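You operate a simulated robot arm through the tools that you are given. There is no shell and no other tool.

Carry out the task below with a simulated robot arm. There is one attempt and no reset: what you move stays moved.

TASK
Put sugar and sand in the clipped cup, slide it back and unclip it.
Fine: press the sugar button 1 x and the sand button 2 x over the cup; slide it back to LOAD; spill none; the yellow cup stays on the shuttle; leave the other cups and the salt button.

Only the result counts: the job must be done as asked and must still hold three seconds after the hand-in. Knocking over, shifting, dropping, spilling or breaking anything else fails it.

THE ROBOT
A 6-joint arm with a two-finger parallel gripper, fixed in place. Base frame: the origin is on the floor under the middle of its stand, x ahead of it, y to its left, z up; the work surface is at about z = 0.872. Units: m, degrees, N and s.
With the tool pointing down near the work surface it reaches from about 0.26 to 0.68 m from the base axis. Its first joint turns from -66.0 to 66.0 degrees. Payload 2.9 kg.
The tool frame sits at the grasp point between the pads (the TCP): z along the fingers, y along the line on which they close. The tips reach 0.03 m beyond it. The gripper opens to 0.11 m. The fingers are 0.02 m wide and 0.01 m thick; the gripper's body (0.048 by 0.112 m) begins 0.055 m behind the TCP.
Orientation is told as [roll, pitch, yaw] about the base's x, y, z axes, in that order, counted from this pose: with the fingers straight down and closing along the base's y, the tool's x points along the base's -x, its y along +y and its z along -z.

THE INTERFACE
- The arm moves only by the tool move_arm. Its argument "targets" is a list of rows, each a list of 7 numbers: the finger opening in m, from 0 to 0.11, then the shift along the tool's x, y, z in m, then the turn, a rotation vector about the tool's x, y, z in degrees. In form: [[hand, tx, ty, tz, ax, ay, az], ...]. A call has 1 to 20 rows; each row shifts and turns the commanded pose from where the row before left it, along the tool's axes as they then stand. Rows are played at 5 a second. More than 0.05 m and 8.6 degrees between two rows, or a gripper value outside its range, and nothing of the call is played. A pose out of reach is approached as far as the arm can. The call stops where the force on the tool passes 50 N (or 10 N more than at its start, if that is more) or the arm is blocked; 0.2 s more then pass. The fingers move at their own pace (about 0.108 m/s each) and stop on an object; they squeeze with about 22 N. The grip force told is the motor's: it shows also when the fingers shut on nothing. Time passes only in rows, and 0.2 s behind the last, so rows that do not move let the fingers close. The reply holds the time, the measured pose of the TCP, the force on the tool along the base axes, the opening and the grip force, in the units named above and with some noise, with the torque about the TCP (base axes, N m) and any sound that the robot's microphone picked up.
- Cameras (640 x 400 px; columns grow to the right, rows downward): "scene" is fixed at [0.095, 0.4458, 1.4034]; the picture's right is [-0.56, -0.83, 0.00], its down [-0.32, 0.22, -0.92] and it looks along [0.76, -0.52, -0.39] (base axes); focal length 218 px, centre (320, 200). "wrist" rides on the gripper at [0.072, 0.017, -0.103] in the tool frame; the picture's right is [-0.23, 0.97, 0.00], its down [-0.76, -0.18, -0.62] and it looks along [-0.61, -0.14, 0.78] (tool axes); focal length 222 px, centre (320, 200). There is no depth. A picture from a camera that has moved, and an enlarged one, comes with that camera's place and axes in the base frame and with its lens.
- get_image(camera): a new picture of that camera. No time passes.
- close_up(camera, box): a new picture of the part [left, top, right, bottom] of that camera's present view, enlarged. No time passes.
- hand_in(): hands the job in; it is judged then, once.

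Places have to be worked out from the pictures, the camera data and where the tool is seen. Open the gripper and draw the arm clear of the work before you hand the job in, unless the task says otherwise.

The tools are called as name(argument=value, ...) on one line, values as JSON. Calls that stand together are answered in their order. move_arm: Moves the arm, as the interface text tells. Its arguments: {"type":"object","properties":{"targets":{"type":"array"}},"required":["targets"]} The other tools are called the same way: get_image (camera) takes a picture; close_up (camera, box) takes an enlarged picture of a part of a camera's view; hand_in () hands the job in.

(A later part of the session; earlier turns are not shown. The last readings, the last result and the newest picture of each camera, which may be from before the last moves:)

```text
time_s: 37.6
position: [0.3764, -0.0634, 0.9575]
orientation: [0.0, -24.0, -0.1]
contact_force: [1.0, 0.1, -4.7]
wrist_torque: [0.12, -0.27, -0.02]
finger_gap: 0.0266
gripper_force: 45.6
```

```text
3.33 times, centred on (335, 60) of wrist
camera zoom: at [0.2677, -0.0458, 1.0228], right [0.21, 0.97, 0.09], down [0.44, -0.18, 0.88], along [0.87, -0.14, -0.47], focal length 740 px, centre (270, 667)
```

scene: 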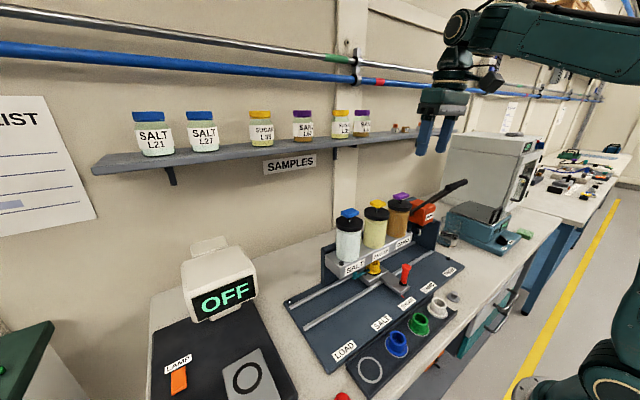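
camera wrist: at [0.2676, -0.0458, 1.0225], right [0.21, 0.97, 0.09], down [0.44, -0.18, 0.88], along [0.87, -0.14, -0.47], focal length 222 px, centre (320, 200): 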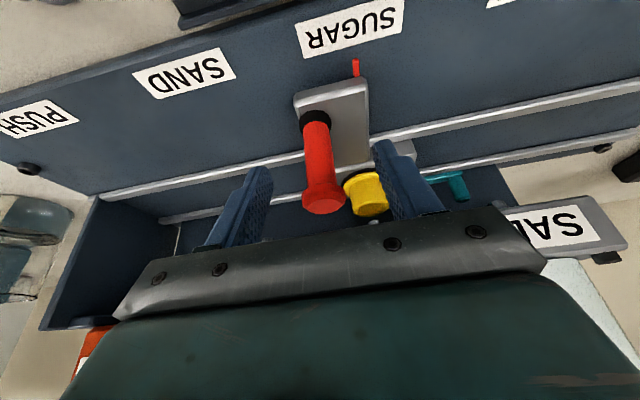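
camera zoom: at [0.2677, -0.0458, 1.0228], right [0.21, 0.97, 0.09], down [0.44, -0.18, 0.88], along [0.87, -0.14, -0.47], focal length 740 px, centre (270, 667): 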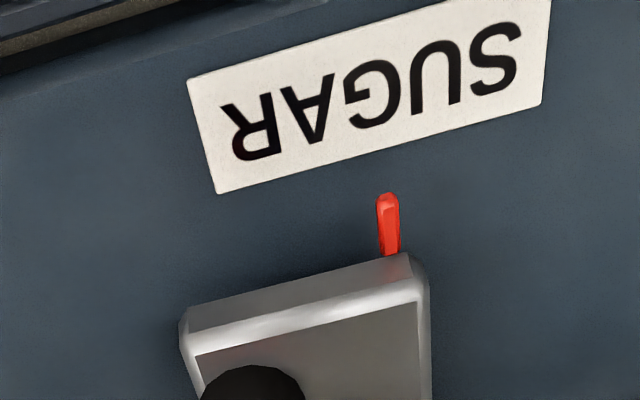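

Gripped with almost no side force. I slide toward SAND by 0.10 m first.

move_arm(targets=[[0.0, 0, -0.01, 0, 0, 0, 0], [0.0, 0, -0.015, 0, 0, 0, 0], [0.0, 0, -0.015, 0, 0, 0, 0], [0.0, 0, -0.015, 0, 0, 0, 0], [0.0, 0, -0.015, 0, 0, 0, 0], [0.0, 0, -0.015, 0, 0, 0, 0], [0.0, 0, -0.01, 0, 0, 0, 0], [0.0, 0, -0.005, 0, 0, 0, 0], [0.0, 0, 0, 0, 0, 0, 0]])

close_up(camera="wrist", box=[250, 0, 420, 120])

get_image(camera="scene")

```text
time_s: 39.6
position: [0.3764, -0.1639, 0.9573]
orientation: [0.0, -24.0, 0.0]
contact_force: [-1.0, -1.6, -1.4]
wrist_torque: [0.21, -0.05, 0.05]
finger_gap: 0.0264
gripper_force: 44.6
```

```text
3.33 times, centred on (335, 60) of wrist
camera zoom: at [0.2677, -0.1458, 1.0227], right [0.21, 0.97, 0.09], down [0.44, -0.18, 0.88], along [0.87, -0.14, -0.47], focal length 740 px, centre (270, 667)
```

zoom: 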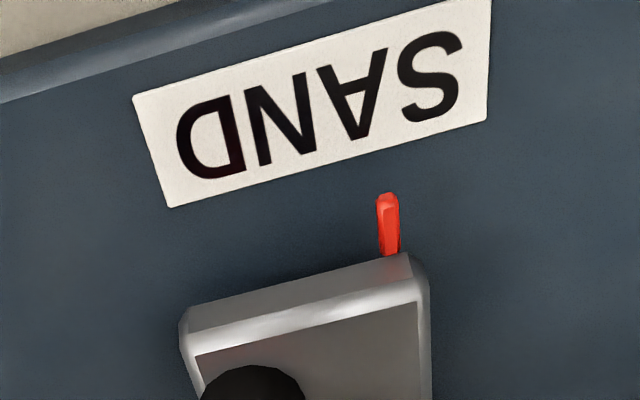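

```text
taken
```

scene: 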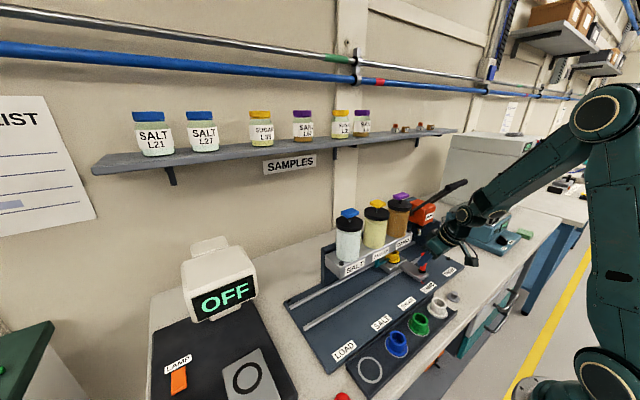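

SAND label centre ≈ −0.1384 vs pointer −0.1289, so 9.6 mm more (consistent with 0.11 m station spacing). I move that remainder.

move_arm(targets=[[0.0, 0, -0.005, 0, 0, 0, 0], [0.0, 0, -0.0047, 0, 0, 0, 0], [0.0, 0, 0, 0, 0, 0, 0], [0.0, 0, 0, 0, 0, 0, 0]])

close_up(camera="wrist", box=[250, 0, 420, 120])

close_up(camera="scene", box=[350, 190, 500, 310])

```text
time_s: 40.6
position: [0.3759, -0.1729, 0.9575]
orientation: [-0.1, -24.0, 0.0]
contact_force: [4.5, -0.2, -3.7]
wrist_torque: [0.2, 0.19, 0.09]
finger_gap: 0.0263
gripper_force: 44.8
```

```text
3.33 times, centred on (335, 60) of wrist
camera zoom: at [0.2677, -0.1555, 1.0226], right [0.21, 0.97, 0.09], down [0.44, -0.18, 0.88], along [0.87, -0.14, -0.47], focal length 740 px, centre (270, 667)
```

zoom: 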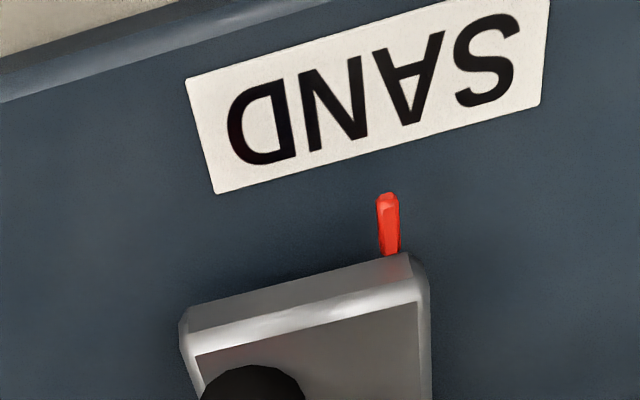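

```text
3.33 times, centred on (425, 250) of scene
camera zoom: at [0.0952, 0.4458, 1.4034], right [-0.56, -0.83, 0.0], down [-0.32, 0.22, -0.92], along [0.76, -0.52, -0.39], focal length 727 px, centre (-30, 33)
```

zoom: 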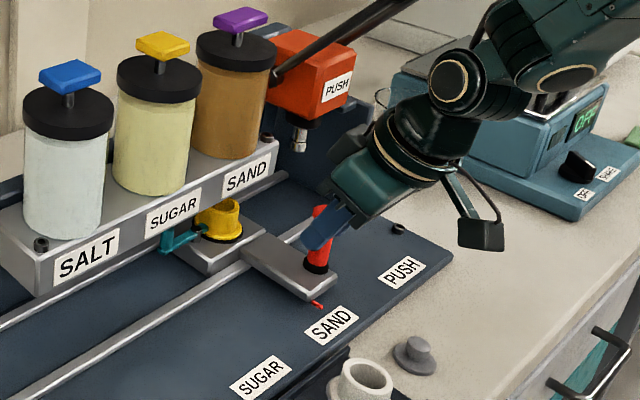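

Alignment matches SUGAR's exactly. I release the handle and rise (still tilted) to z≈1.18.

move_arm(targets=[[0.03, 0, 0, 0, 0, 0, 0], [0.06, 0, 0, 0, 0, 0, 0], [0.07, 0, 0, 0, 0, 0, 0], [0.07, -0.0061, 0, -0.0137, 0, 0, 0], [0.07, -0.0122, 0, -0.0274, 0, 0, 0], [0.07, -0.0142, 0, -0.032, 0, 0, 0], [0.07, -0.0142, 0, -0.032, 0, 0, 0], [0.05, -0.0142, 0.01, -0.032, 0, 0, 0], [0.03, -0.0142, 0.01, -0.032, 0, 0, 0], [0.0, -0.0142, 0.01, -0.032, 0, 0, 0], [0.0, 0, 0, 0, 0, 0, 0]])

get_image(camera="wrist")

```text
time_s: 43.0
position: [0.3767, -0.1439, 1.1778]
orientation: [-0.1, -23.9, 0.0]
contact_force: [-0.6, 0.2, -0.4]
wrist_torque: [-0.02, 0.02, -0.03]
finger_gap: 0.0
gripper_force: 22.0
```

```text
taken
camera wrist: at [0.2671, -0.1258, 1.2425], right [0.21, 0.97, 0.09], down [0.44, -0.18, 0.88], along [0.87, -0.14, -0.47], focal length 222 px, centre (320, 200)
```

wrist: 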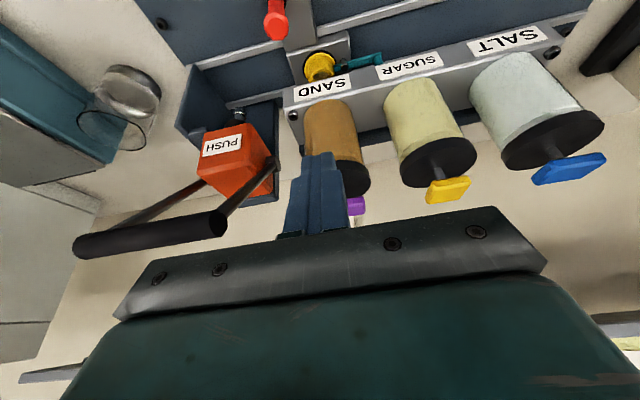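

The PUSH lever's handle is actually a bar along y (y≈−0.21 to −0.325 at x≈0.386, z≈1.182), so I must keep the gripper body away from it. I'm at y=−0.144; I shift to y≈−0.138, turn vertical here, and then go over the sand button.

move_arm(targets=[[0.0, -0.0041, 0.006, -0.0091, 0, 0, 0], [0.0, 0, 0, 0, 0, 4, 0], [0.0, 0, 0, 0, 0, 4, 0], [0.0, 0, 0, 0, 0, 4, 0], [0.0, 0, 0, 0, 0, 4, 0], [0.0, 0, 0, 0, 0, 4, 0], [0.0, 0, 0, 0, 0, 4, 0], [0.0, 0, 0, 0, 0, 0, 0]])

close_up(camera="scene", box=[350, 150, 500, 270])

```text
time_s: 44.8
position: [0.3761, -0.1367, 1.1865]
orientation: [0.1, 0.0, 0.0]
contact_force: [0.5, -0.8, 0.1]
wrist_torque: [0.0, 0.0, 0.02]
finger_gap: 0.0002
gripper_force: 21.9
```

```text
3.33 times, centred on (425, 210) of scene
camera zoom: at [0.095, 0.4458, 1.4034], right [-0.56, -0.83, 0.0], down [-0.32, 0.22, -0.92], along [0.76, -0.52, -0.39], focal length 727 px, centre (-30, 167)
```

zoom: 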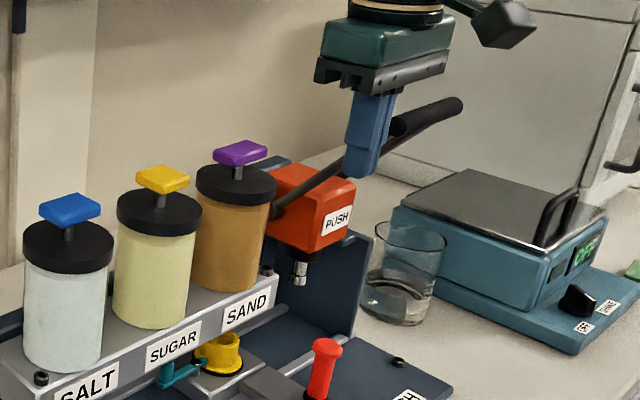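

The lever is unmoved and the gripper is vertical at (0.376, −0.137, 1.187). I rise to ~1.205 and go forward over the sand button.

move_arm(targets=[[0.0, 0, 0, -0.02, 0, 0, 0], [0.0, -0.028, 0, 0, 0, 0, 0], [0.0, -0.028, 0, 0, 0, 0, 0], [0.0, -0.027, 0, 0, 0, 0, 0], [0.0, -0.027, 0, 0, 0, 0, 0], [0.0, 0, 0, 0, 0, 0, 0]])

get_image(camera="wrist")

close_up(camera="scene", box=[350, 150, 500, 270])

```text
time_s: 46.2
position: [0.4872, -0.1383, 1.2072]
orientation: [0.1, -0.1, 0.0]
contact_force: [-0.5, 0.3, 0.3]
wrist_torque: [0.0, 0.01, 0.0]
finger_gap: 0.0001
gripper_force: 21.9
```

```text
taken
camera wrist: at [0.4133, -0.1195, 1.3096], right [0.23, 0.97, 0.0], down [0.76, -0.18, 0.62], along [0.61, -0.14, -0.78], focal length 222 px, centre (320, 200)
```

wrist: 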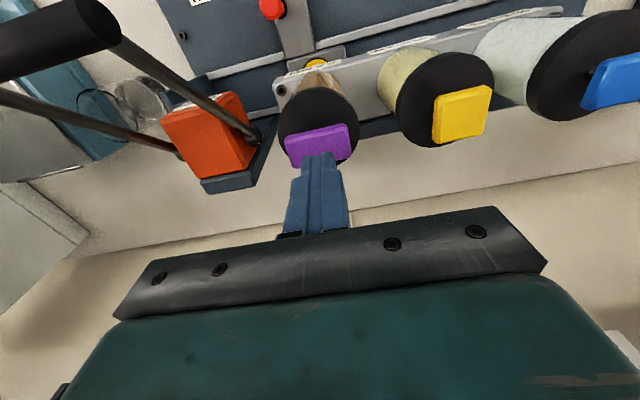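

```text
3.33 times, centred on (425, 210) of scene
camera zoom: at [0.095, 0.4458, 1.4034], right [-0.56, -0.83, 0.0], down [-0.32, 0.22, -0.92], along [0.76, -0.52, -0.39], focal length 727 px, centre (-30, 167)
```

zoom: 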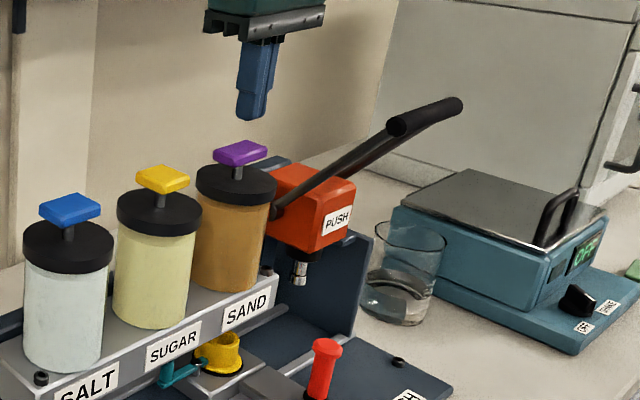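

The tip is centred over the sand button (≈(0.489, −0.139)). The sugar one clicked at TCP z≈1.160; I lower to z≈1.164 and then step.

move_arm(targets=[[0.0, 0, 0, 0.018, 0, 0, 0], [0.0, 0, 0, 0.012, 0, 0, 0], [0.0, 0, 0, 0.005, 0, 0, 0], [0.0, 0, 0, 0.002, 0, 0, 0], [0.0, 0, 0, 0.002, 0, 0, 0], [0.0, 0, 0, 0.002, 0, 0, 0], [0.0, 0, 0, 0.001, 0, 0, 0]])

```text
time_s: 47.8
position: [0.4864, -0.1368, 1.1636]
orientation: [-0.1, 0.0, 0.0]
contact_force: [-0.1, -2.1, 3.7]
wrist_torque: [-0.06, -0.01, -0.01]
finger_gap: 0.0
gripper_force: 22.2
```

Force 3.7 N, button moving, no click yet. I go 1 mm at a time.

move_arm(targets=[[0.0, 0, 0, 0.001, 0, 0, 0], [0.0, 0, 0, 0.001, 0, 0, 0]])

```text
time_s: 48.4
position: [0.4857, -0.1375, 1.1623]
orientation: [0.0, 0.0, 0.0]
contact_force: [-0.2, -2.2, 4.3]
wrist_torque: [-0.09, 0.0, 0.0]
finger_gap: 0.0
gripper_force: 22.3
```

No click yet at z≈1.162; I continue 1 mm at a time.

move_arm(targets=[[0.0, 0, 0, 0.001, 0, 0, 0], [0.0, 0, 0, 0.001, 0, 0, 0]])

```text
time_s: 49.0
position: [0.486, -0.137, 1.1617]
orientation: [0.0, 0.0, 0.0]
contact_force: [0.6, -2.6, 5.2]
wrist_torque: [-0.11, 0.02, 0.02]
finger_gap: 0.0
gripper_force: 22.6
heard: click
```

First sand click. I raise 25 mm to let the button come back and wait a moment.

move_arm(targets=[[0.0, 0, 0, -0.005, 0, 0, 0], [0.0, 0, 0, -0.01, 0, 0, 0], [0.0, 0, 0, -0.01, 0, 0, 0], [0.0, 0, 0, 0, 0, 0, 0], [0.0, 0, 0, 0, 0, 0, 0], [0.0, 0, 0, 0, 0, 0, 0]])

close_up(camera="scene", box=[350, 170, 450, 290])

```text
time_s: 50.4
position: [0.4862, -0.1371, 1.1867]
orientation: [0.0, -0.1, 0.0]
contact_force: [0.4, -0.5, -0.4]
wrist_torque: [0.01, 0.0, -0.01]
finger_gap: 0.0
gripper_force: 22.2
```

```text
3.33 times, centred on (400, 230) of scene
camera zoom: at [0.095, 0.4458, 1.4034], right [-0.56, -0.83, 0.0], down [-0.32, 0.22, -0.92], along [0.76, -0.52, -0.39], focal length 727 px, centre (53, 100)
```

zoom: 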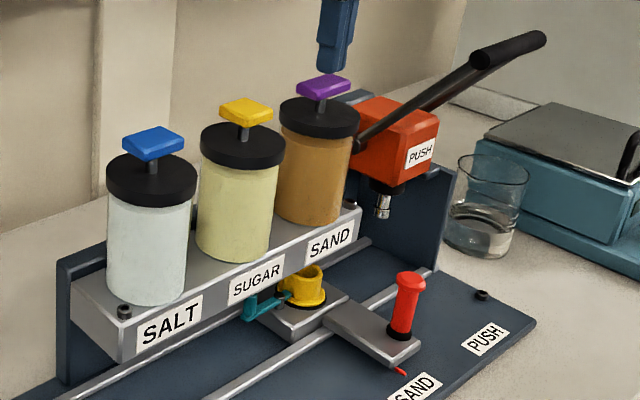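

The sand button is fully up again and nothing is spilled. I press the second time: down 21 mm, then single millimetres.

move_arm(targets=[[0.0, 0, 0, 0.01, 0, 0, 0], [0.0, 0, 0, 0.005, 0, 0, 0], [0.0, 0, 0, 0.003, 0, 0, 0], [0.0, 0, 0, 0.002, 0, 0, 0], [0.0, 0, 0, 0.002, 0, 0, 0], [0.0, 0, 0, 0.001, 0, 0, 0]])

```text
time_s: 51.8
position: [0.4859, -0.1377, 1.1639]
orientation: [0.1, -0.1, -0.1]
contact_force: [0.8, -2.2, 4.2]
wrist_torque: [-0.06, 0.0, -0.02]
finger_gap: 0.0
gripper_force: 21.7
```

No click yet; 2 mm more in single steps.

move_arm(targets=[[0.0, 0, 0, 0.001, 0, 0, 0], [0.0, 0, 0, 0.001, 0, 0, 0]])

```text
time_s: 52.4
position: [0.4873, -0.1375, 1.1622]
orientation: [0.0, 0.0, -0.1]
contact_force: [1.1, -2.5, 4.3]
wrist_torque: [-0.05, -0.05, -0.04]
finger_gap: 0.0
gripper_force: 21.7
heard: click
```

Second sand click heard: sugar 1×, sand 2× done. I rise, back off to x≈0.376 while shifting to y≈−0.11 (away from the PUSH bar), come down to z≈1.187 and tilt.

move_arm(targets=[[0.0, 0, 0, -0.01, 0, 0, 0], [0.0, 0, 0, -0.02, 0, 0, 0], [0.0, 0, 0, -0.02, 0, 0, 0], [0.0, 0.0275, 0.007, 0, 0, 0, 0], [0.0, 0.0275, 0.007, 0, 0, 0, 0], [0.0, 0.0275, 0.007, 0, 0, 0, 0], [0.0, 0.028, 0.007, 0, 0, 0, 0], [0.0, 0, 0, 0.025, 0, 0, 0], [0.03, 0, 0, 0, 0, -4, 0], [0.05, 0, 0, 0, 0, -4, 0], [0.07, 0, 0, 0, 0, -4, 0], [0.07, 0, 0, 0, 0, -4, 0], [0.07, 0, 0, 0, 0, -4, 0], [0.07, 0, 0, 0, 0, -4, 0], [0.07, 0, 0, 0, 0, 0, 0]])

get_image(camera="wrist")

```text
time_s: 55.6
position: [0.3753, -0.1091, 1.1867]
orientation: [0.0, -23.9, 0.0]
contact_force: [-0.4, -0.1, 0.1]
wrist_torque: [0.0, 0.0, -0.03]
finger_gap: 0.0699
gripper_force: 0.1
```

```text
taken
camera wrist: at [0.2667, -0.0911, 1.2511], right [0.21, 0.97, 0.09], down [0.44, -0.18, 0.88], along [0.87, -0.14, -0.47], focal length 222 px, centre (320, 200)
```

wrist: 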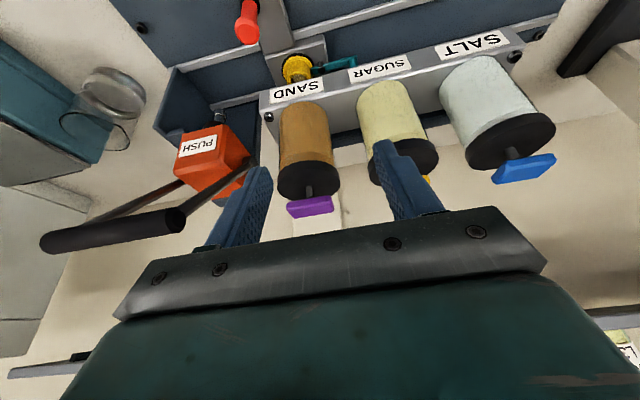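

Tilted 24° at (0.375, −0.109, 1.187). I descend to z≈1.03 and then slide −y over the handle, below the bar's level for the gripper body.

move_arm(targets=[[0.07, 0.0128, 0, 0.0287, 0, 0, 0], [0.07, 0.0128, 0, 0.0287, 0, 0, 0], [0.07, 0.0128, 0, 0.0287, 0, 0, 0], [0.07, 0.0128, 0, 0.0287, 0, 0, 0], [0.07, 0.0128, 0, 0.0287, 0, 0, 0], [0.07, 0, -0.0215, 0, 0, 0, 0], [0.07, 0, -0.0215, 0, 0, 0, 0], [0.07, 0, -0.0215, 0, 0, 0, 0], [0.07, 0, 0, 0, 0, 0, 0]])

get_image(camera="wrist")

close_up(camera="scene", box=[350, 170, 500, 290])

```text
time_s: 57.6
position: [0.3769, -0.1722, 1.0285]
orientation: [0.1, -24.0, 0.0]
contact_force: [0.9, -0.5, -0.4]
wrist_torque: [-0.01, 0.0, 0.01]
finger_gap: 0.0697
gripper_force: 0.0
```

```text
taken
camera wrist: at [0.2672, -0.1555, 1.094], right [0.21, 0.97, 0.09], down [0.44, -0.18, 0.88], along [0.87, -0.14, -0.47], focal length 222 px, centre (320, 200)
```

wrist: 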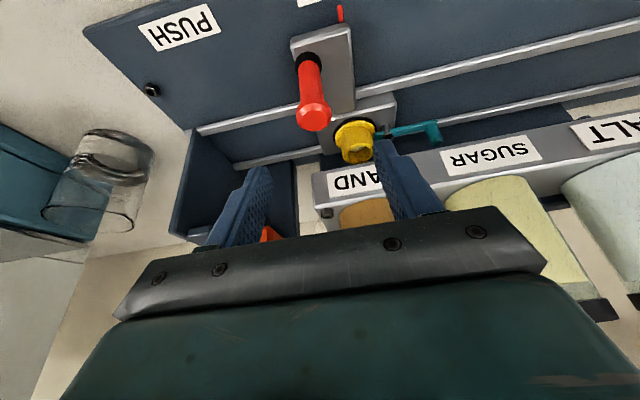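

```text
3.33 times, centred on (425, 230) of scene
camera zoom: at [0.095, 0.4458, 1.4034], right [-0.56, -0.83, 0.0], down [-0.32, 0.22, -0.92], along [0.76, -0.52, -0.39], focal length 727 px, centre (-30, 100)
```

zoom: 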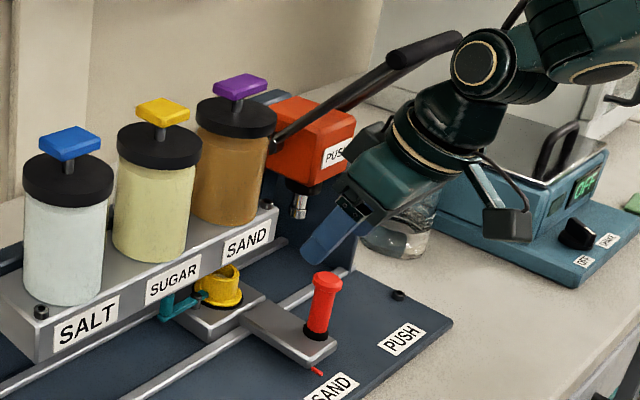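

The handle is centred below the fingers and the lever is untouched. I descend to z≈0.957 and close.

move_arm(targets=[[0.07, 0.0147, 0, 0.0331, 0, 0, 0], [0.07, 0.0145, 0, 0.0326, 0, 0, 0], [0.07, 0, 0, 0, 0, 0, 0], [0.04, 0, 0, 0, 0, 0, 0], [0.0, 0, 0, 0, 0, 0, 0], [0.0, 0, 0, 0, 0, 0, 0], [0.0, 0, 0, 0, 0, 0, 0]])

get_image(camera="wrist")

```text
time_s: 59.2
position: [0.3752, -0.1722, 0.9572]
orientation: [0.0, -24.0, 0.0]
contact_force: [1.5, -1.1, -6.6]
wrist_torque: [0.04, -0.37, -0.07]
finger_gap: 0.0262
gripper_force: 45.1
```

```text
taken
camera wrist: at [0.2672, -0.1554, 1.0219], right [0.21, 0.97, 0.09], down [0.44, -0.18, 0.88], along [0.87, -0.14, -0.47], focal length 222 px, centre (320, 200)
```

wrist: 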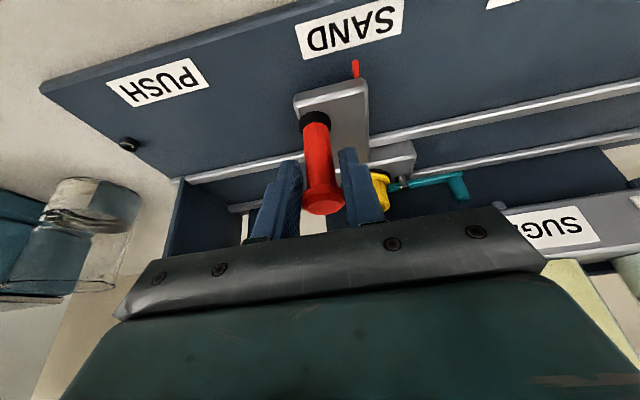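

Gripped again. I slide back toward LOAD at a gentle pace.

move_arm(targets=[[0.0, 0, 0.005, 0, 0, 0, 0], [0.0, 0, 0.01, 0, 0, 0, 0], [0.0, 0, 0.015, 0, 0, 0, 0], [0.0, 0, 0.015, 0, 0, 0, 0], [0.0, 0, 0.015, 0, 0, 0, 0], [0.0, 0, 0.015, 0, 0, 0, 0], [0.0, 0, 0.015, 0, 0, 0, 0], [0.0, 0, 0.015, 0, 0, 0, 0], [0.0, 0, 0.015, 0, 0, 0, 0], [0.0, 0, 0.015, 0, 0, 0, 0], [0.0, 0, 0.015, 0, 0, 0, 0], [0.0, 0, 0.015, 0, 0, 0, 0], [0.0, 0, 0.015, 0, 0, 0, 0], [0.0, 0, 0.015, 0, 0, 0, 0], [0.0, 0, 0.015, 0, 0, 0, 0], [0.0, 0, 0.015, 0, 0, 0, 0], [0.0, 0, 0.015, 0, 0, 0, 0], [0.0, 0, 0.01, 0, 0, 0, 0], [0.0, 0, 0.005, 0, 0, 0, 0], [0.0, 0, 0, 0, 0, 0, 0]])

```text
time_s: 63.4
position: [0.3752, 0.0817, 0.9567]
orientation: [0.0, -24.0, 0.1]
contact_force: [7.5, -0.3, -3.4]
wrist_torque: [-0.16, 0.87, -0.15]
finger_gap: 0.0265
gripper_force: 45.4
```

Handle at y≈0.082; LOAD is at 0.177. I continue most of the remaining way.

move_arm(targets=[[0.0, 0, 0.005, 0, 0, 0, 0], [0.0, 0, 0.012, 0, 0, 0, 0], [0.0, 0, 0.015, 0, 0, 0, 0], [0.0, 0, 0.015, 0, 0, 0, 0], [0.0, 0, 0.015, 0, 0, 0, 0], [0.0, 0, 0.012, 0, 0, 0, 0], [0.0, 0, 0.008, 0, 0, 0, 0], [0.0, 0, 0.005, 0, 0, 0, 0], [0.0, 0, 0.003, 0, 0, 0, 0], [0.0, 0, 0, 0, 0, 0, 0]])

close_up(camera="wrist", box=[250, 0, 420, 120])

```text
time_s: 65.6
position: [0.3753, 0.171, 0.9571]
orientation: [-0.1, -24.0, 0.0]
contact_force: [7.6, 2.1, 0.8]
wrist_torque: [-0.18, 0.0, -0.09]
finger_gap: 0.0265
gripper_force: 44.6
```

```text
3.33 times, centred on (335, 60) of wrist
camera zoom: at [0.2666, 0.1894, 1.0222], right [0.21, 0.97, 0.09], down [0.44, -0.18, 0.88], along [0.87, -0.14, -0.47], focal length 740 px, centre (270, 667)
```

zoom: 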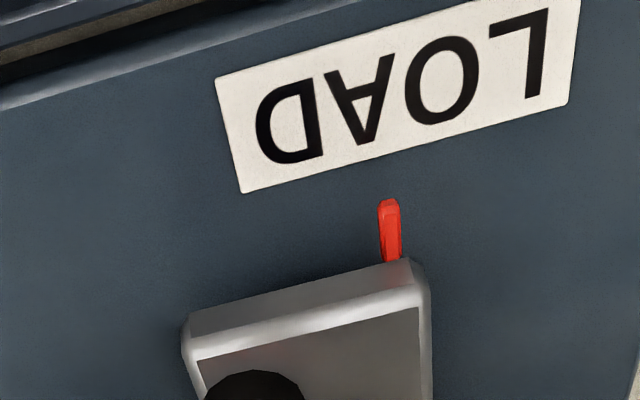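

About 5 mm remain to LOAD. I step in 1 mm increments until the pointer lines up / the stop is felt.

move_arm(targets=[[0.0, 0, 0.002, 0, 0, 0, 0], [0.0, 0, 0.0015, 0, 0, 0, 0], [0.0, 0, 0.001, 0, 0, 0, 0], [0.0, 0, 0.001, 0, 0, 0, 0], [0.0, 0, 0, 0, 0, 0, 0]])

close_up(camera="wrist", box=[250, 0, 420, 120])

```text
time_s: 66.8
position: [0.3761, 0.177, 0.9566]
orientation: [0.0, -24.1, -0.1]
contact_force: [-1.6, -4.5, 11.7]
wrist_torque: [0.15, -0.31, 0.04]
finger_gap: 0.0264
gripper_force: 45.7
```

```text
3.33 times, centred on (335, 60) of wrist
camera zoom: at [0.2666, 0.1941, 1.0221], right [0.21, 0.97, 0.09], down [0.44, -0.18, 0.88], along [0.87, -0.14, -0.47], focal length 740 px, centre (270, 667)
```

zoom: 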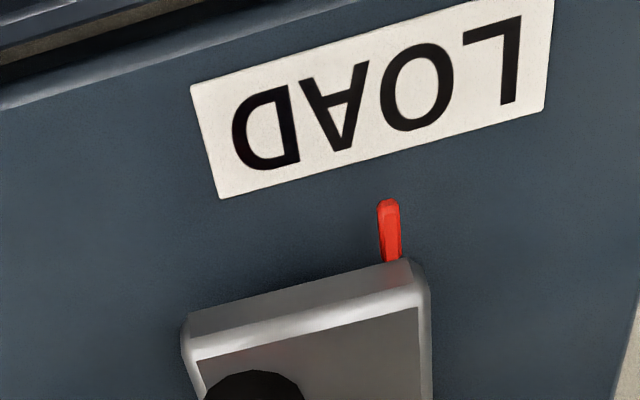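

The pointer lines up with LOAD within ~1 mm and a slight stop force appears. I push 1 mm more to make sure it rests on the stop, as it did at the start.

move_arm(targets=[[0.0, 0, 0.001, 0, 0, 0, 0], [0.0, 0, 0.0005, 0, 0, 0, 0], [0.0, 0, 0, 0, 0, 0, 0]])

```text
time_s: 67.6
position: [0.3769, 0.1764, 0.9563]
orientation: [-0.2, -24.1, -0.2]
contact_force: [-1.9, -16.3, 18.5]
wrist_torque: [0.21, 0.26, -0.05]
finger_gap: 0.0263
gripper_force: 44.9
```

The shuttle is on its LOAD stop (−16 N). I relieve the push, open the fingers and rise to z≈1.06.

move_arm(targets=[[0.0, 0, -0.0013, 0, 0, 0, 0], [0.0, 0, 0, 0, 0, 0, 0], [0.03, 0, 0, 0, 0, 0, 0], [0.06, 0, 0, 0, 0, 0, 0], [0.07, 0, 0, 0, 0, 0, 0], [0.07, -0.0061, 0, -0.0137, 0, 0, 0], [0.07, -0.0122, 0, -0.0274, 0, 0, 0], [0.07, -0.0142, 0, -0.032, 0, 0, 0], [0.07, -0.0142, 0, -0.032, 0, 0, 0], [0.07, 0, 0, 0, 0, 0, 0]])

get_image(camera="wrist")

close_up(camera="scene", box=[270, 260, 400, 390])

```text
time_s: 69.8
position: [0.3756, 0.1762, 1.0727]
orientation: [0.0, -24.0, 0.1]
contact_force: [0.1, 0.6, -0.1]
wrist_torque: [0.01, 0.0, -0.03]
finger_gap: 0.07
gripper_force: 0.1
```

```text
taken
camera wrist: at [0.2659, 0.1944, 1.1382], right [0.21, 0.97, 0.09], down [0.44, -0.18, 0.88], along [0.87, -0.14, -0.47], focal length 222 px, centre (320, 200)
```

wrist: 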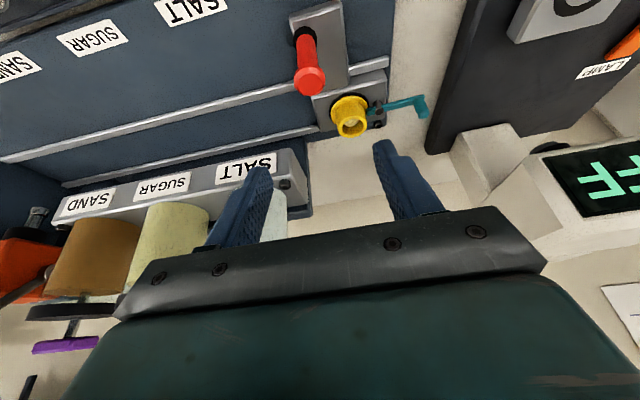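

```text
3.08 times, centred on (335, 325) of scene
camera zoom: at [0.095, 0.4458, 1.4034], right [-0.56, -0.83, 0.0], down [-0.32, 0.22, -0.92], along [0.76, -0.52, -0.39], focal length 671 px, centre (274, -185)
```

zoom: 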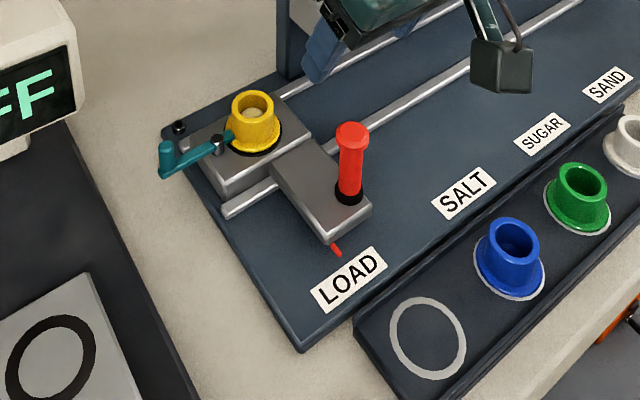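

The shuttle is back at its original LOAD place and the cup now shows contents. I enlarge the cup and clip to plan the unclipping.

close_up(camera="scene", box=[295, 280, 345, 325])

close_up(camera="wrist", box=[310, 60, 440, 150])

```text
8.89 times, centred on (320, 302) of scene
camera zoom: at [0.095, 0.4458, 1.4034], right [-0.56, -0.83, 0.0], down [-0.32, 0.22, -0.92], along [0.76, -0.52, -0.39], focal length 1938 px, centre (320, -711)
```

zoom: 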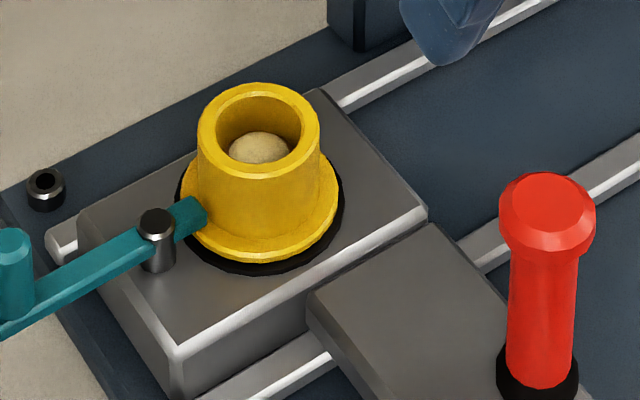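

```text
4.44 times, centred on (375, 105) of wrist
camera zoom: at [0.2659, 0.1944, 1.1382], right [0.21, 0.97, 0.09], down [0.44, -0.18, 0.88], along [0.87, -0.14, -0.47], focal length 987 px, centre (76, 622)
```

zoom: 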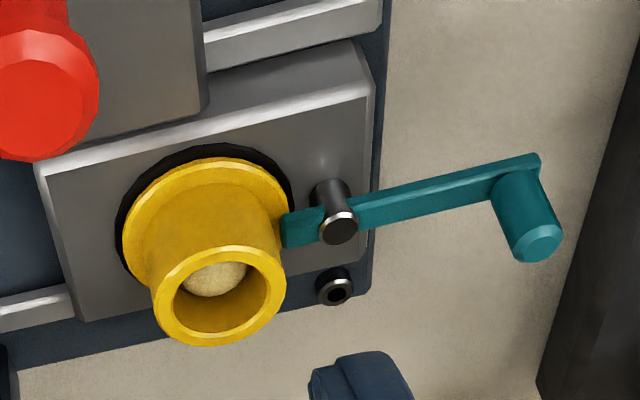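

The lever pivots on the pin at ≈(0.466, 0.244), with its post at ≈(0.469, 0.2935). I'll swing it with the closed fingertips, first trying a gentle push toward +x; I move to the −x side of the post, high, then look.

move_arm(targets=[[0.04, -0.0126, 0.0293, 0.0056, 0, 0, 0], [0.0, -0.0126, 0.0293, 0.0056, 0, 0, 0], [0.0, -0.0126, 0.0293, 0.0056, 0, 0, 0], [0.0, -0.0126, 0.0293, 0.0056, 0, 0, 0], [0.0, 0.0122, 0, 0.0274, 0, 0, 0], [0.0, 0.0122, 0, 0.0274, 0, 0, 0], [0.0, 0, 0, 0, 0, 0, 0]])

get_image(camera="wrist")

close_up(camera="scene", box=[260, 210, 400, 330])

```text
time_s: 71.4
position: [0.4294, 0.2948, 1.0129]
orientation: [0.0, -23.9, 0.1]
contact_force: [-0.8, -1.2, 0.9]
wrist_torque: [-0.03, -0.01, 0.03]
finger_gap: 0.0
gripper_force: 22.0
```

```text
taken
camera wrist: at [0.3204, 0.312, 1.0772], right [0.21, 0.97, 0.09], down [0.44, -0.18, 0.88], along [0.87, -0.14, -0.47], focal length 222 px, centre (320, 200)
```

wrist: 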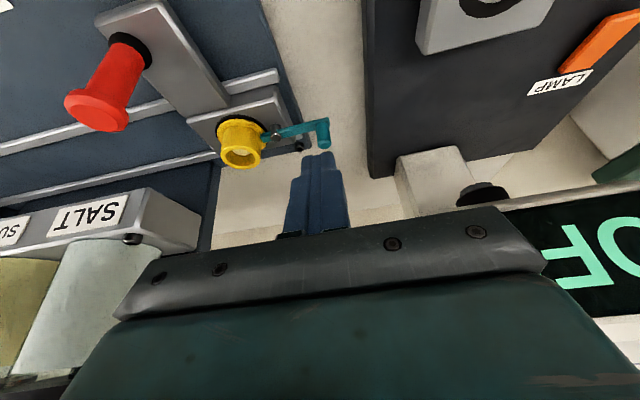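

```text
3.33 times, centred on (330, 270) of scene
camera zoom: at [0.095, 0.4458, 1.4034], right [-0.56, -0.83, 0.0], down [-0.32, 0.22, -0.92], along [0.76, -0.52, -0.39], focal length 727 px, centre (287, -33)
```

zoom: 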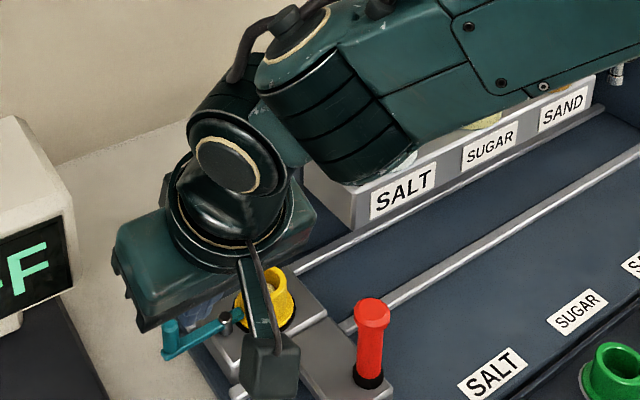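

The closed tips are just on the −x side of the post (post ≈(0.471, 0.295)). I lower to TCP z≈0.945 beside it.

move_arm(targets=[[0.0, 0.0138, 0, 0.0311, 0, 0, 0], [0.0, 0.0138, 0, 0.0311, 0, 0, 0], [0.0, 0, 0, 0, 0, 0, 0]])

close_up(camera="wrist", box=[200, 60, 400, 220])

close_up(camera="scene", box=[270, 250, 370, 340])

```text
time_s: 72.2
position: [0.4315, 0.2959, 0.944]
orientation: [0.0, -24.0, 0.1]
contact_force: [0.5, 0.4, -0.8]
wrist_torque: [0.0, 0.02, 0.03]
finger_gap: 0.0
gripper_force: 22.0
```

```text
2.50 times, centred on (300, 140) of wrist
camera zoom: at [0.3217, 0.3119, 1.0095], right [0.21, 0.97, 0.09], down [0.44, -0.18, 0.88], along [0.87, -0.14, -0.47], focal length 555 px, centre (370, 350)
```

zoom: 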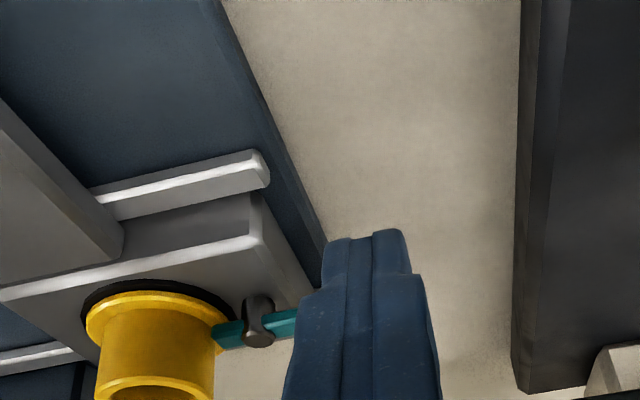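

```text
4.44 times, centred on (320, 295) of scene
camera zoom: at [0.095, 0.4458, 1.4034], right [-0.56, -0.83, 0.0], down [-0.32, 0.22, -0.92], along [0.76, -0.52, -0.39], focal length 969 px, centre (320, -222)
```

zoom: 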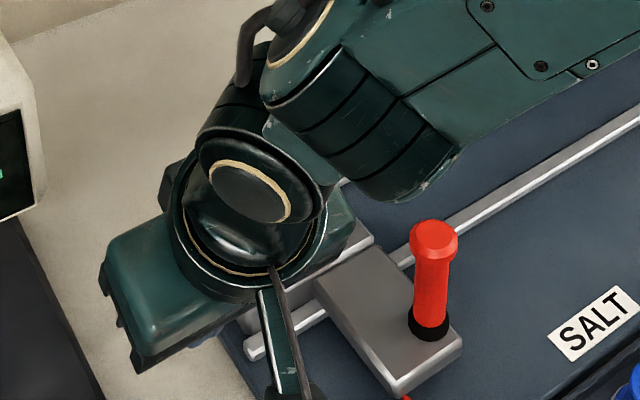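

In place with no contact. I push toward +x in small steps to find contact with the post and feel whether the lever turns.

move_arm(targets=[[0.0, -0.00365, 0, 0.00163, 0, 0, 0], [0.0, -0.00365, 0, 0.00163, 0, 0, 0], [0.0, -0.00274, 0, 0.00122, 0, 0, 0]])

```text
time_s: 73.0
position: [0.4415, 0.294, 0.9439]
orientation: [0.0, -24.0, -0.1]
contact_force: [-1.0, 0.9, -0.3]
wrist_torque: [-0.04, 0.03, -0.02]
finger_gap: 0.0002
gripper_force: 22.2
```

Near contact now; I push a few more millimetres.

move_arm(targets=[[0.0, -0.00183, 0, 0.00081, 0, 0, 0], [0.0, -0.00183, 0, 0.00081, 0, 0, 0], [0.0, -0.00183, 0, 0.00081, 0, 0, 0]])

close_up(camera="wrist", box=[200, 60, 400, 220])

```text
time_s: 73.8
position: [0.4481, 0.2944, 0.9451]
orientation: [0.1, -24.0, 0.0]
contact_force: [0.2, 0.0, -0.4]
wrist_torque: [0.02, 0.0, -0.03]
finger_gap: 0.0004
gripper_force: 22.0
```

```text
2.50 times, centred on (300, 140) of wrist
camera zoom: at [0.3384, 0.3118, 1.009], right [0.21, 0.97, 0.09], down [0.44, -0.18, 0.88], along [0.87, -0.14, -0.47], focal length 555 px, centre (370, 350)
```

zoom: 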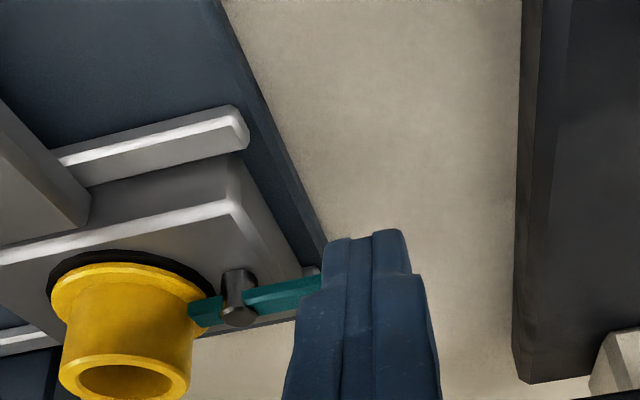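

No force yet; front face is about at the post. I push 6 mm more.

move_arm(targets=[[0.0, -0.00183, 0, 0.00081, 0, 0, 0], [0.0, -0.00183, 0, 0.00081, 0, 0, 0], [0.0, -0.00183, 0, 0.00081, 0, 0, 0]])

close_up(camera="wrist", box=[200, 60, 400, 220])

close_up(camera="scene", box=[270, 250, 370, 340])

```text
time_s: 74.6
position: [0.4514, 0.2944, 0.9441]
orientation: [0.0, -24.0, 0.2]
contact_force: [-9.0, 0.0, 4.0]
wrist_torque: [-0.01, 0.12, 0.02]
finger_gap: 0.0
gripper_force: 21.8
```

```text
2.50 times, centred on (300, 140) of wrist
camera zoom: at [0.3435, 0.3122, 1.0092], right [0.21, 0.97, 0.09], down [0.44, -0.18, 0.88], along [0.87, -0.14, -0.47], focal length 555 px, centre (370, 350)
```

zoom: 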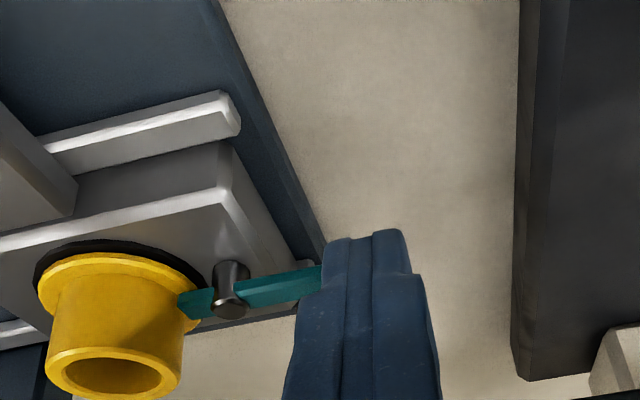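

```text
4.44 times, centred on (320, 295) of scene
camera zoom: at [0.0947, 0.4458, 1.4034], right [-0.56, -0.83, 0.0], down [-0.32, 0.22, -0.92], along [0.76, -0.52, -0.39], focal length 969 px, centre (320, -222)
```

zoom: 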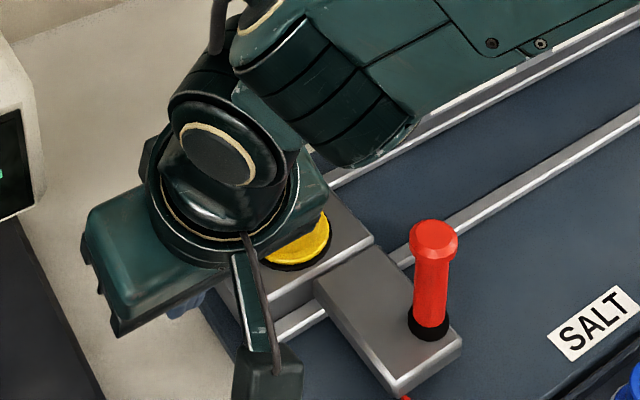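

There's ~9 N resistance and the lever hasn't turned, so +x is probably against its stop. I back off, go over the post, and come down on its +x side to try the other direction.

move_arm(targets=[[0.0, 0.0082, 0, -0.0037, 0, 0, 0], [0.0, -0.0102, 0, -0.0229, 0, 0, 0], [0.0, -0.0112, 0, -0.0251, 0, 0, 0], [0.0, -0.0224, 0, 0.01, 0, 0, 0], [0.0, -0.0224, 0, 0.01, 0, 0, 0], [0.0, 0, 0, 0, 0, 0, 0]])

get_image(camera="wrist")

close_up(camera="scene", box=[250, 220, 390, 340])

```text
time_s: 76.0
position: [0.4933, 0.2941, 0.9967]
orientation: [0.0, -24.0, 0.1]
contact_force: [-0.4, -0.8, -0.4]
wrist_torque: [0.0, -0.01, 0.0]
finger_gap: 0.0003
gripper_force: 22.2
```

```text
taken
camera wrist: at [0.3846, 0.3121, 1.0607], right [0.21, 0.97, 0.09], down [0.44, -0.18, 0.88], along [0.87, -0.14, -0.47], focal length 222 px, centre (320, 200)
```

wrist: 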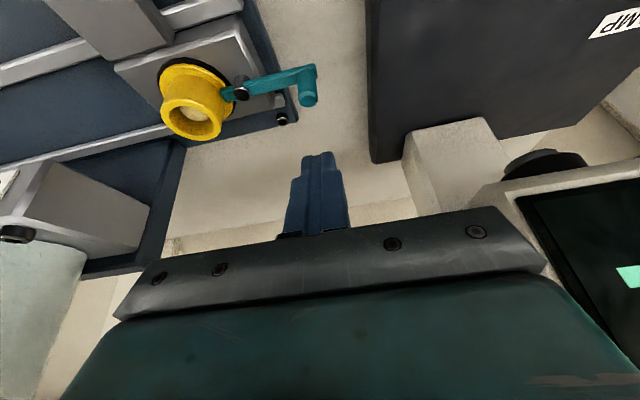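

```text
3.33 times, centred on (320, 280) of scene
camera zoom: at [0.095, 0.4458, 1.4034], right [-0.56, -0.83, 0.0], down [-0.32, 0.22, -0.92], along [0.76, -0.52, -0.39], focal length 727 px, centre (320, -67)
```

zoom: 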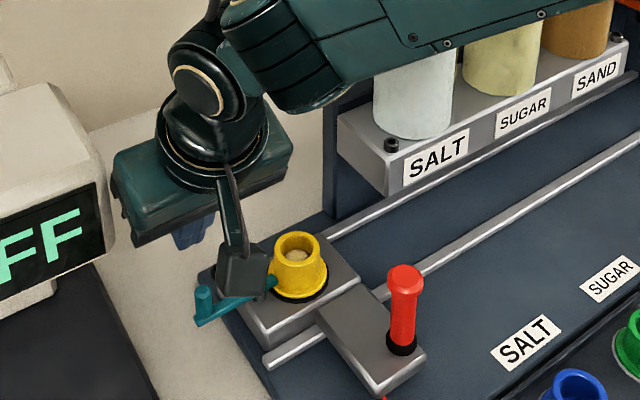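

The post is at ≈(0.472, 0.297). I shift 5 mm further +x for clearance and lower on its far side.

move_arm(targets=[[0.0, -0.0046, 0.001, 0.002, 0, 0, 0], [0.0, 0.0102, 0, 0.0229, 0, 0, 0], [0.0, 0.0102, 0, 0.0229, 0, 0, 0], [0.0, 0, 0, 0, 0, 0, 0]])

close_up(camera="wrist", box=[160, 0, 400, 200])

close_up(camera="scene", box=[270, 250, 370, 340])

```text
time_s: 77.0
position: [0.4982, 0.2936, 0.9462]
orientation: [0.0, -24.0, 0.0]
contact_force: [-0.2, -1.0, -0.7]
wrist_torque: [0.01, 0.0, -0.02]
finger_gap: 0.0003
gripper_force: 22.0
```

```text
2.00 times, centred on (280, 100) of wrist
camera zoom: at [0.3892, 0.3128, 1.0112], right [0.21, 0.97, 0.09], down [0.44, -0.18, 0.88], along [0.87, -0.14, -0.47], focal length 444 px, centre (400, 400)
```

zoom: 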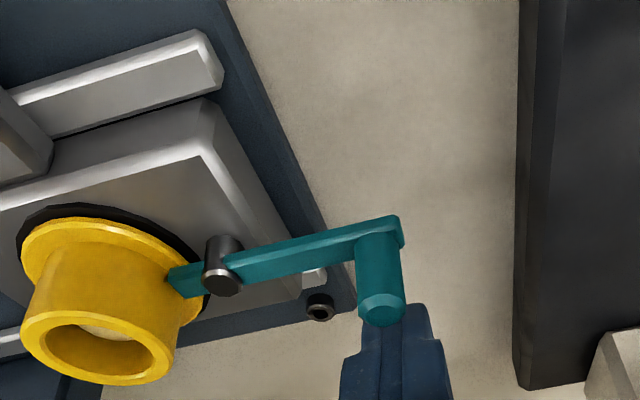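

```text
4.44 times, centred on (320, 295) of scene
camera zoom: at [0.095, 0.4458, 1.4034], right [-0.56, -0.83, 0.0], down [-0.32, 0.22, -0.92], along [0.76, -0.52, -0.39], focal length 969 px, centre (320, -222)
```

zoom: 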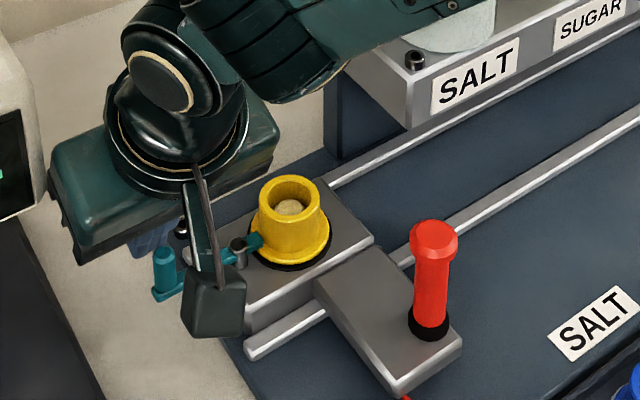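

The fingers are right behind the post on its +x side. I push toward −x in small steps.

move_arm(targets=[[0.0, 0.00274, 0, -0.00122, 0, 0, 0], [0.0, 0.00274, 0, -0.00122, 0, 0, 0], [0.0, 0.00183, 0, -0.00081, 0, 0, 0], [0.0, 0.00183, 0, -0.00081, 0, 0, 0], [0.0, 0.00183, 0, -0.00081, 0, 0, 0]])

close_up(camera="wrist", box=[160, 0, 400, 200])

```text
time_s: 78.2
position: [0.486, 0.2963, 0.9457]
orientation: [-0.1, -24.0, 0.1]
contact_force: [0.3, 0.3, 1.1]
wrist_torque: [-0.04, -0.01, -0.02]
finger_gap: 0.0
gripper_force: 22.2
```

```text
2.00 times, centred on (280, 100) of wrist
camera zoom: at [0.3774, 0.3129, 1.0115], right [0.21, 0.97, 0.09], down [0.44, -0.18, 0.88], along [0.87, -0.14, -0.47], focal length 444 px, centre (400, 400)
```

zoom: 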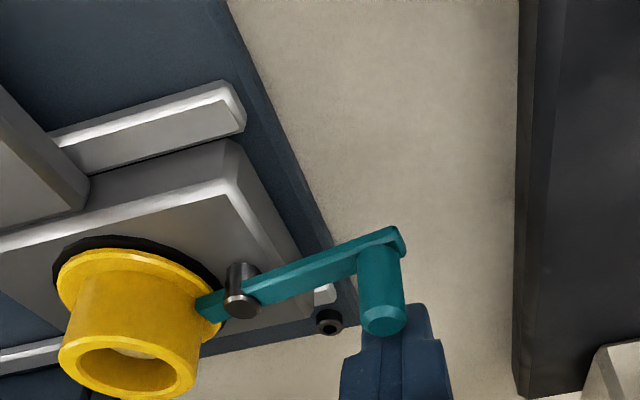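

The lever turns freely this way (slope visibly changed, force <1 N). I raise slightly so only the post is touched, then keep following its arc toward −x.

move_arm(targets=[[0.0, -0.0045, 0, -0.01, 0, 0, 0], [0.0, 0.0049, 0, -0.0022, 0, 0, 0], [0.0, 0.0043, -0.0012, -0.0019, 0, 0, 0], [0.0, 0.0043, -0.0012, -0.0019, 0, 0, 0], [0.0, 0.00365, -0.0019, -0.00163, 0, 0, 0], [0.0, 0.00365, -0.0019, -0.00163, 0, 0, 0]])

close_up(camera="wrist", box=[160, 0, 400, 200])

close_up(camera="scene", box=[270, 250, 370, 340])

```text
time_s: 79.6
position: [0.465, 0.2882, 0.9571]
orientation: [0.0, -24.0, 0.1]
contact_force: [1.1, -0.7, 0.5]
wrist_torque: [-0.02, -0.05, 0.0]
finger_gap: 0.0001
gripper_force: 21.9
```

```text
2.00 times, centred on (280, 100) of wrist
camera zoom: at [0.3552, 0.3065, 1.0223], right [0.21, 0.97, 0.09], down [0.44, -0.18, 0.88], along [0.87, -0.14, -0.47], focal length 444 px, centre (400, 400)
```

zoom: 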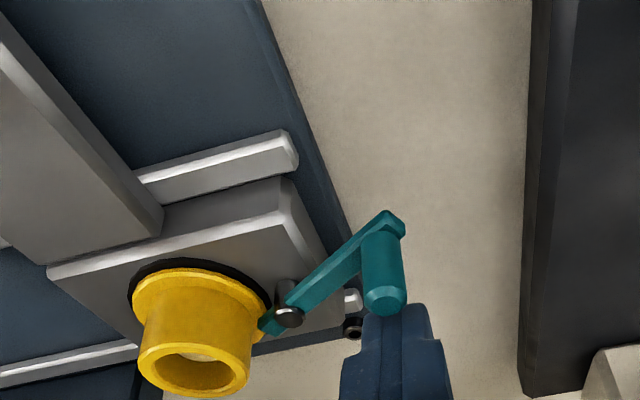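

```text
4.44 times, centred on (320, 295) of scene
camera zoom: at [0.095, 0.4458, 1.4034], right [-0.56, -0.83, 0.0], down [-0.32, 0.22, -0.92], along [0.76, -0.52, -0.39], focal length 969 px, centre (320, -222)
```

zoom: 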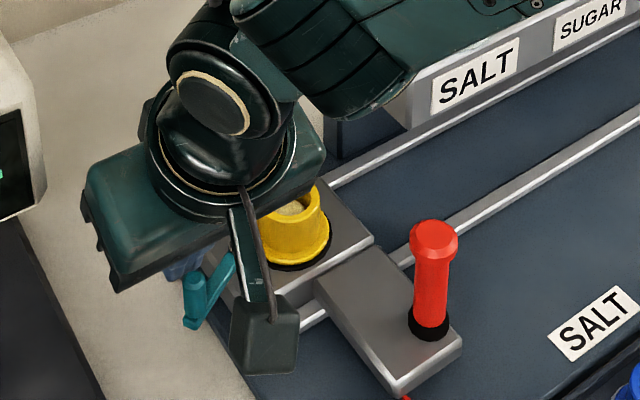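

The lever is at ~30° and following easily with ~1 N. I continue along the arc to ~60°.

move_arm(targets=[[0.0, 0.0033, -0.0025, -0.00146, 0, 0, 0], [0.0, 0.0033, -0.0025, -0.00146, 0, 0, 0], [0.0, 0.0028, -0.0031, -0.00126, 0, 0, 0], [0.0, 0.0028, -0.0031, -0.00126, 0, 0, 0], [0.0, 0.0023, -0.0036, -0.001, 0, 0, 0], [0.0, 0.0023, -0.0036, -0.001, 0, 0, 0]])

close_up(camera="wrist", box=[160, 0, 400, 200])

close_up(camera="scene", box=[270, 250, 370, 340])

```text
time_s: 81.0
position: [0.4447, 0.2705, 0.958]
orientation: [0.0, -24.1, 0.0]
contact_force: [1.3, 0.2, 1.4]
wrist_torque: [0.02, -0.03, 0.0]
finger_gap: 0.0003
gripper_force: 21.7
```

```text
2.00 times, centred on (280, 100) of wrist
camera zoom: at [0.3363, 0.288, 1.0229], right [0.21, 0.97, 0.09], down [0.44, -0.18, 0.88], along [0.87, -0.14, -0.47], focal length 444 px, centre (400, 400)
```

zoom: 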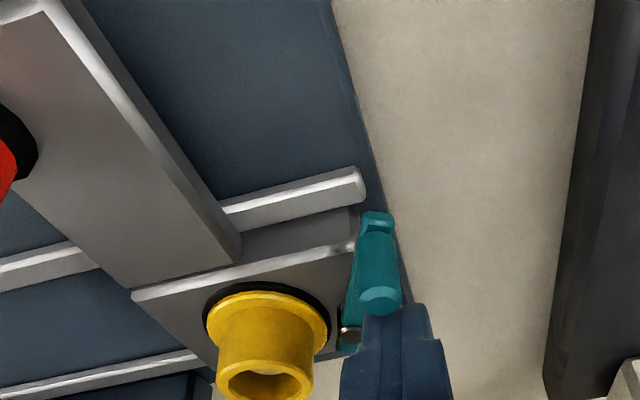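

```text
4.44 times, centred on (320, 295) of scene
camera zoom: at [0.095, 0.4458, 1.4034], right [-0.56, -0.83, 0.0], down [-0.32, 0.22, -0.92], along [0.76, -0.52, -0.39], focal length 969 px, centre (320, -222)
```

zoom: 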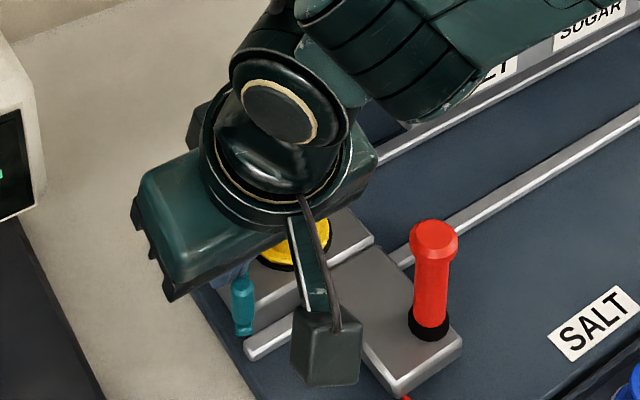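

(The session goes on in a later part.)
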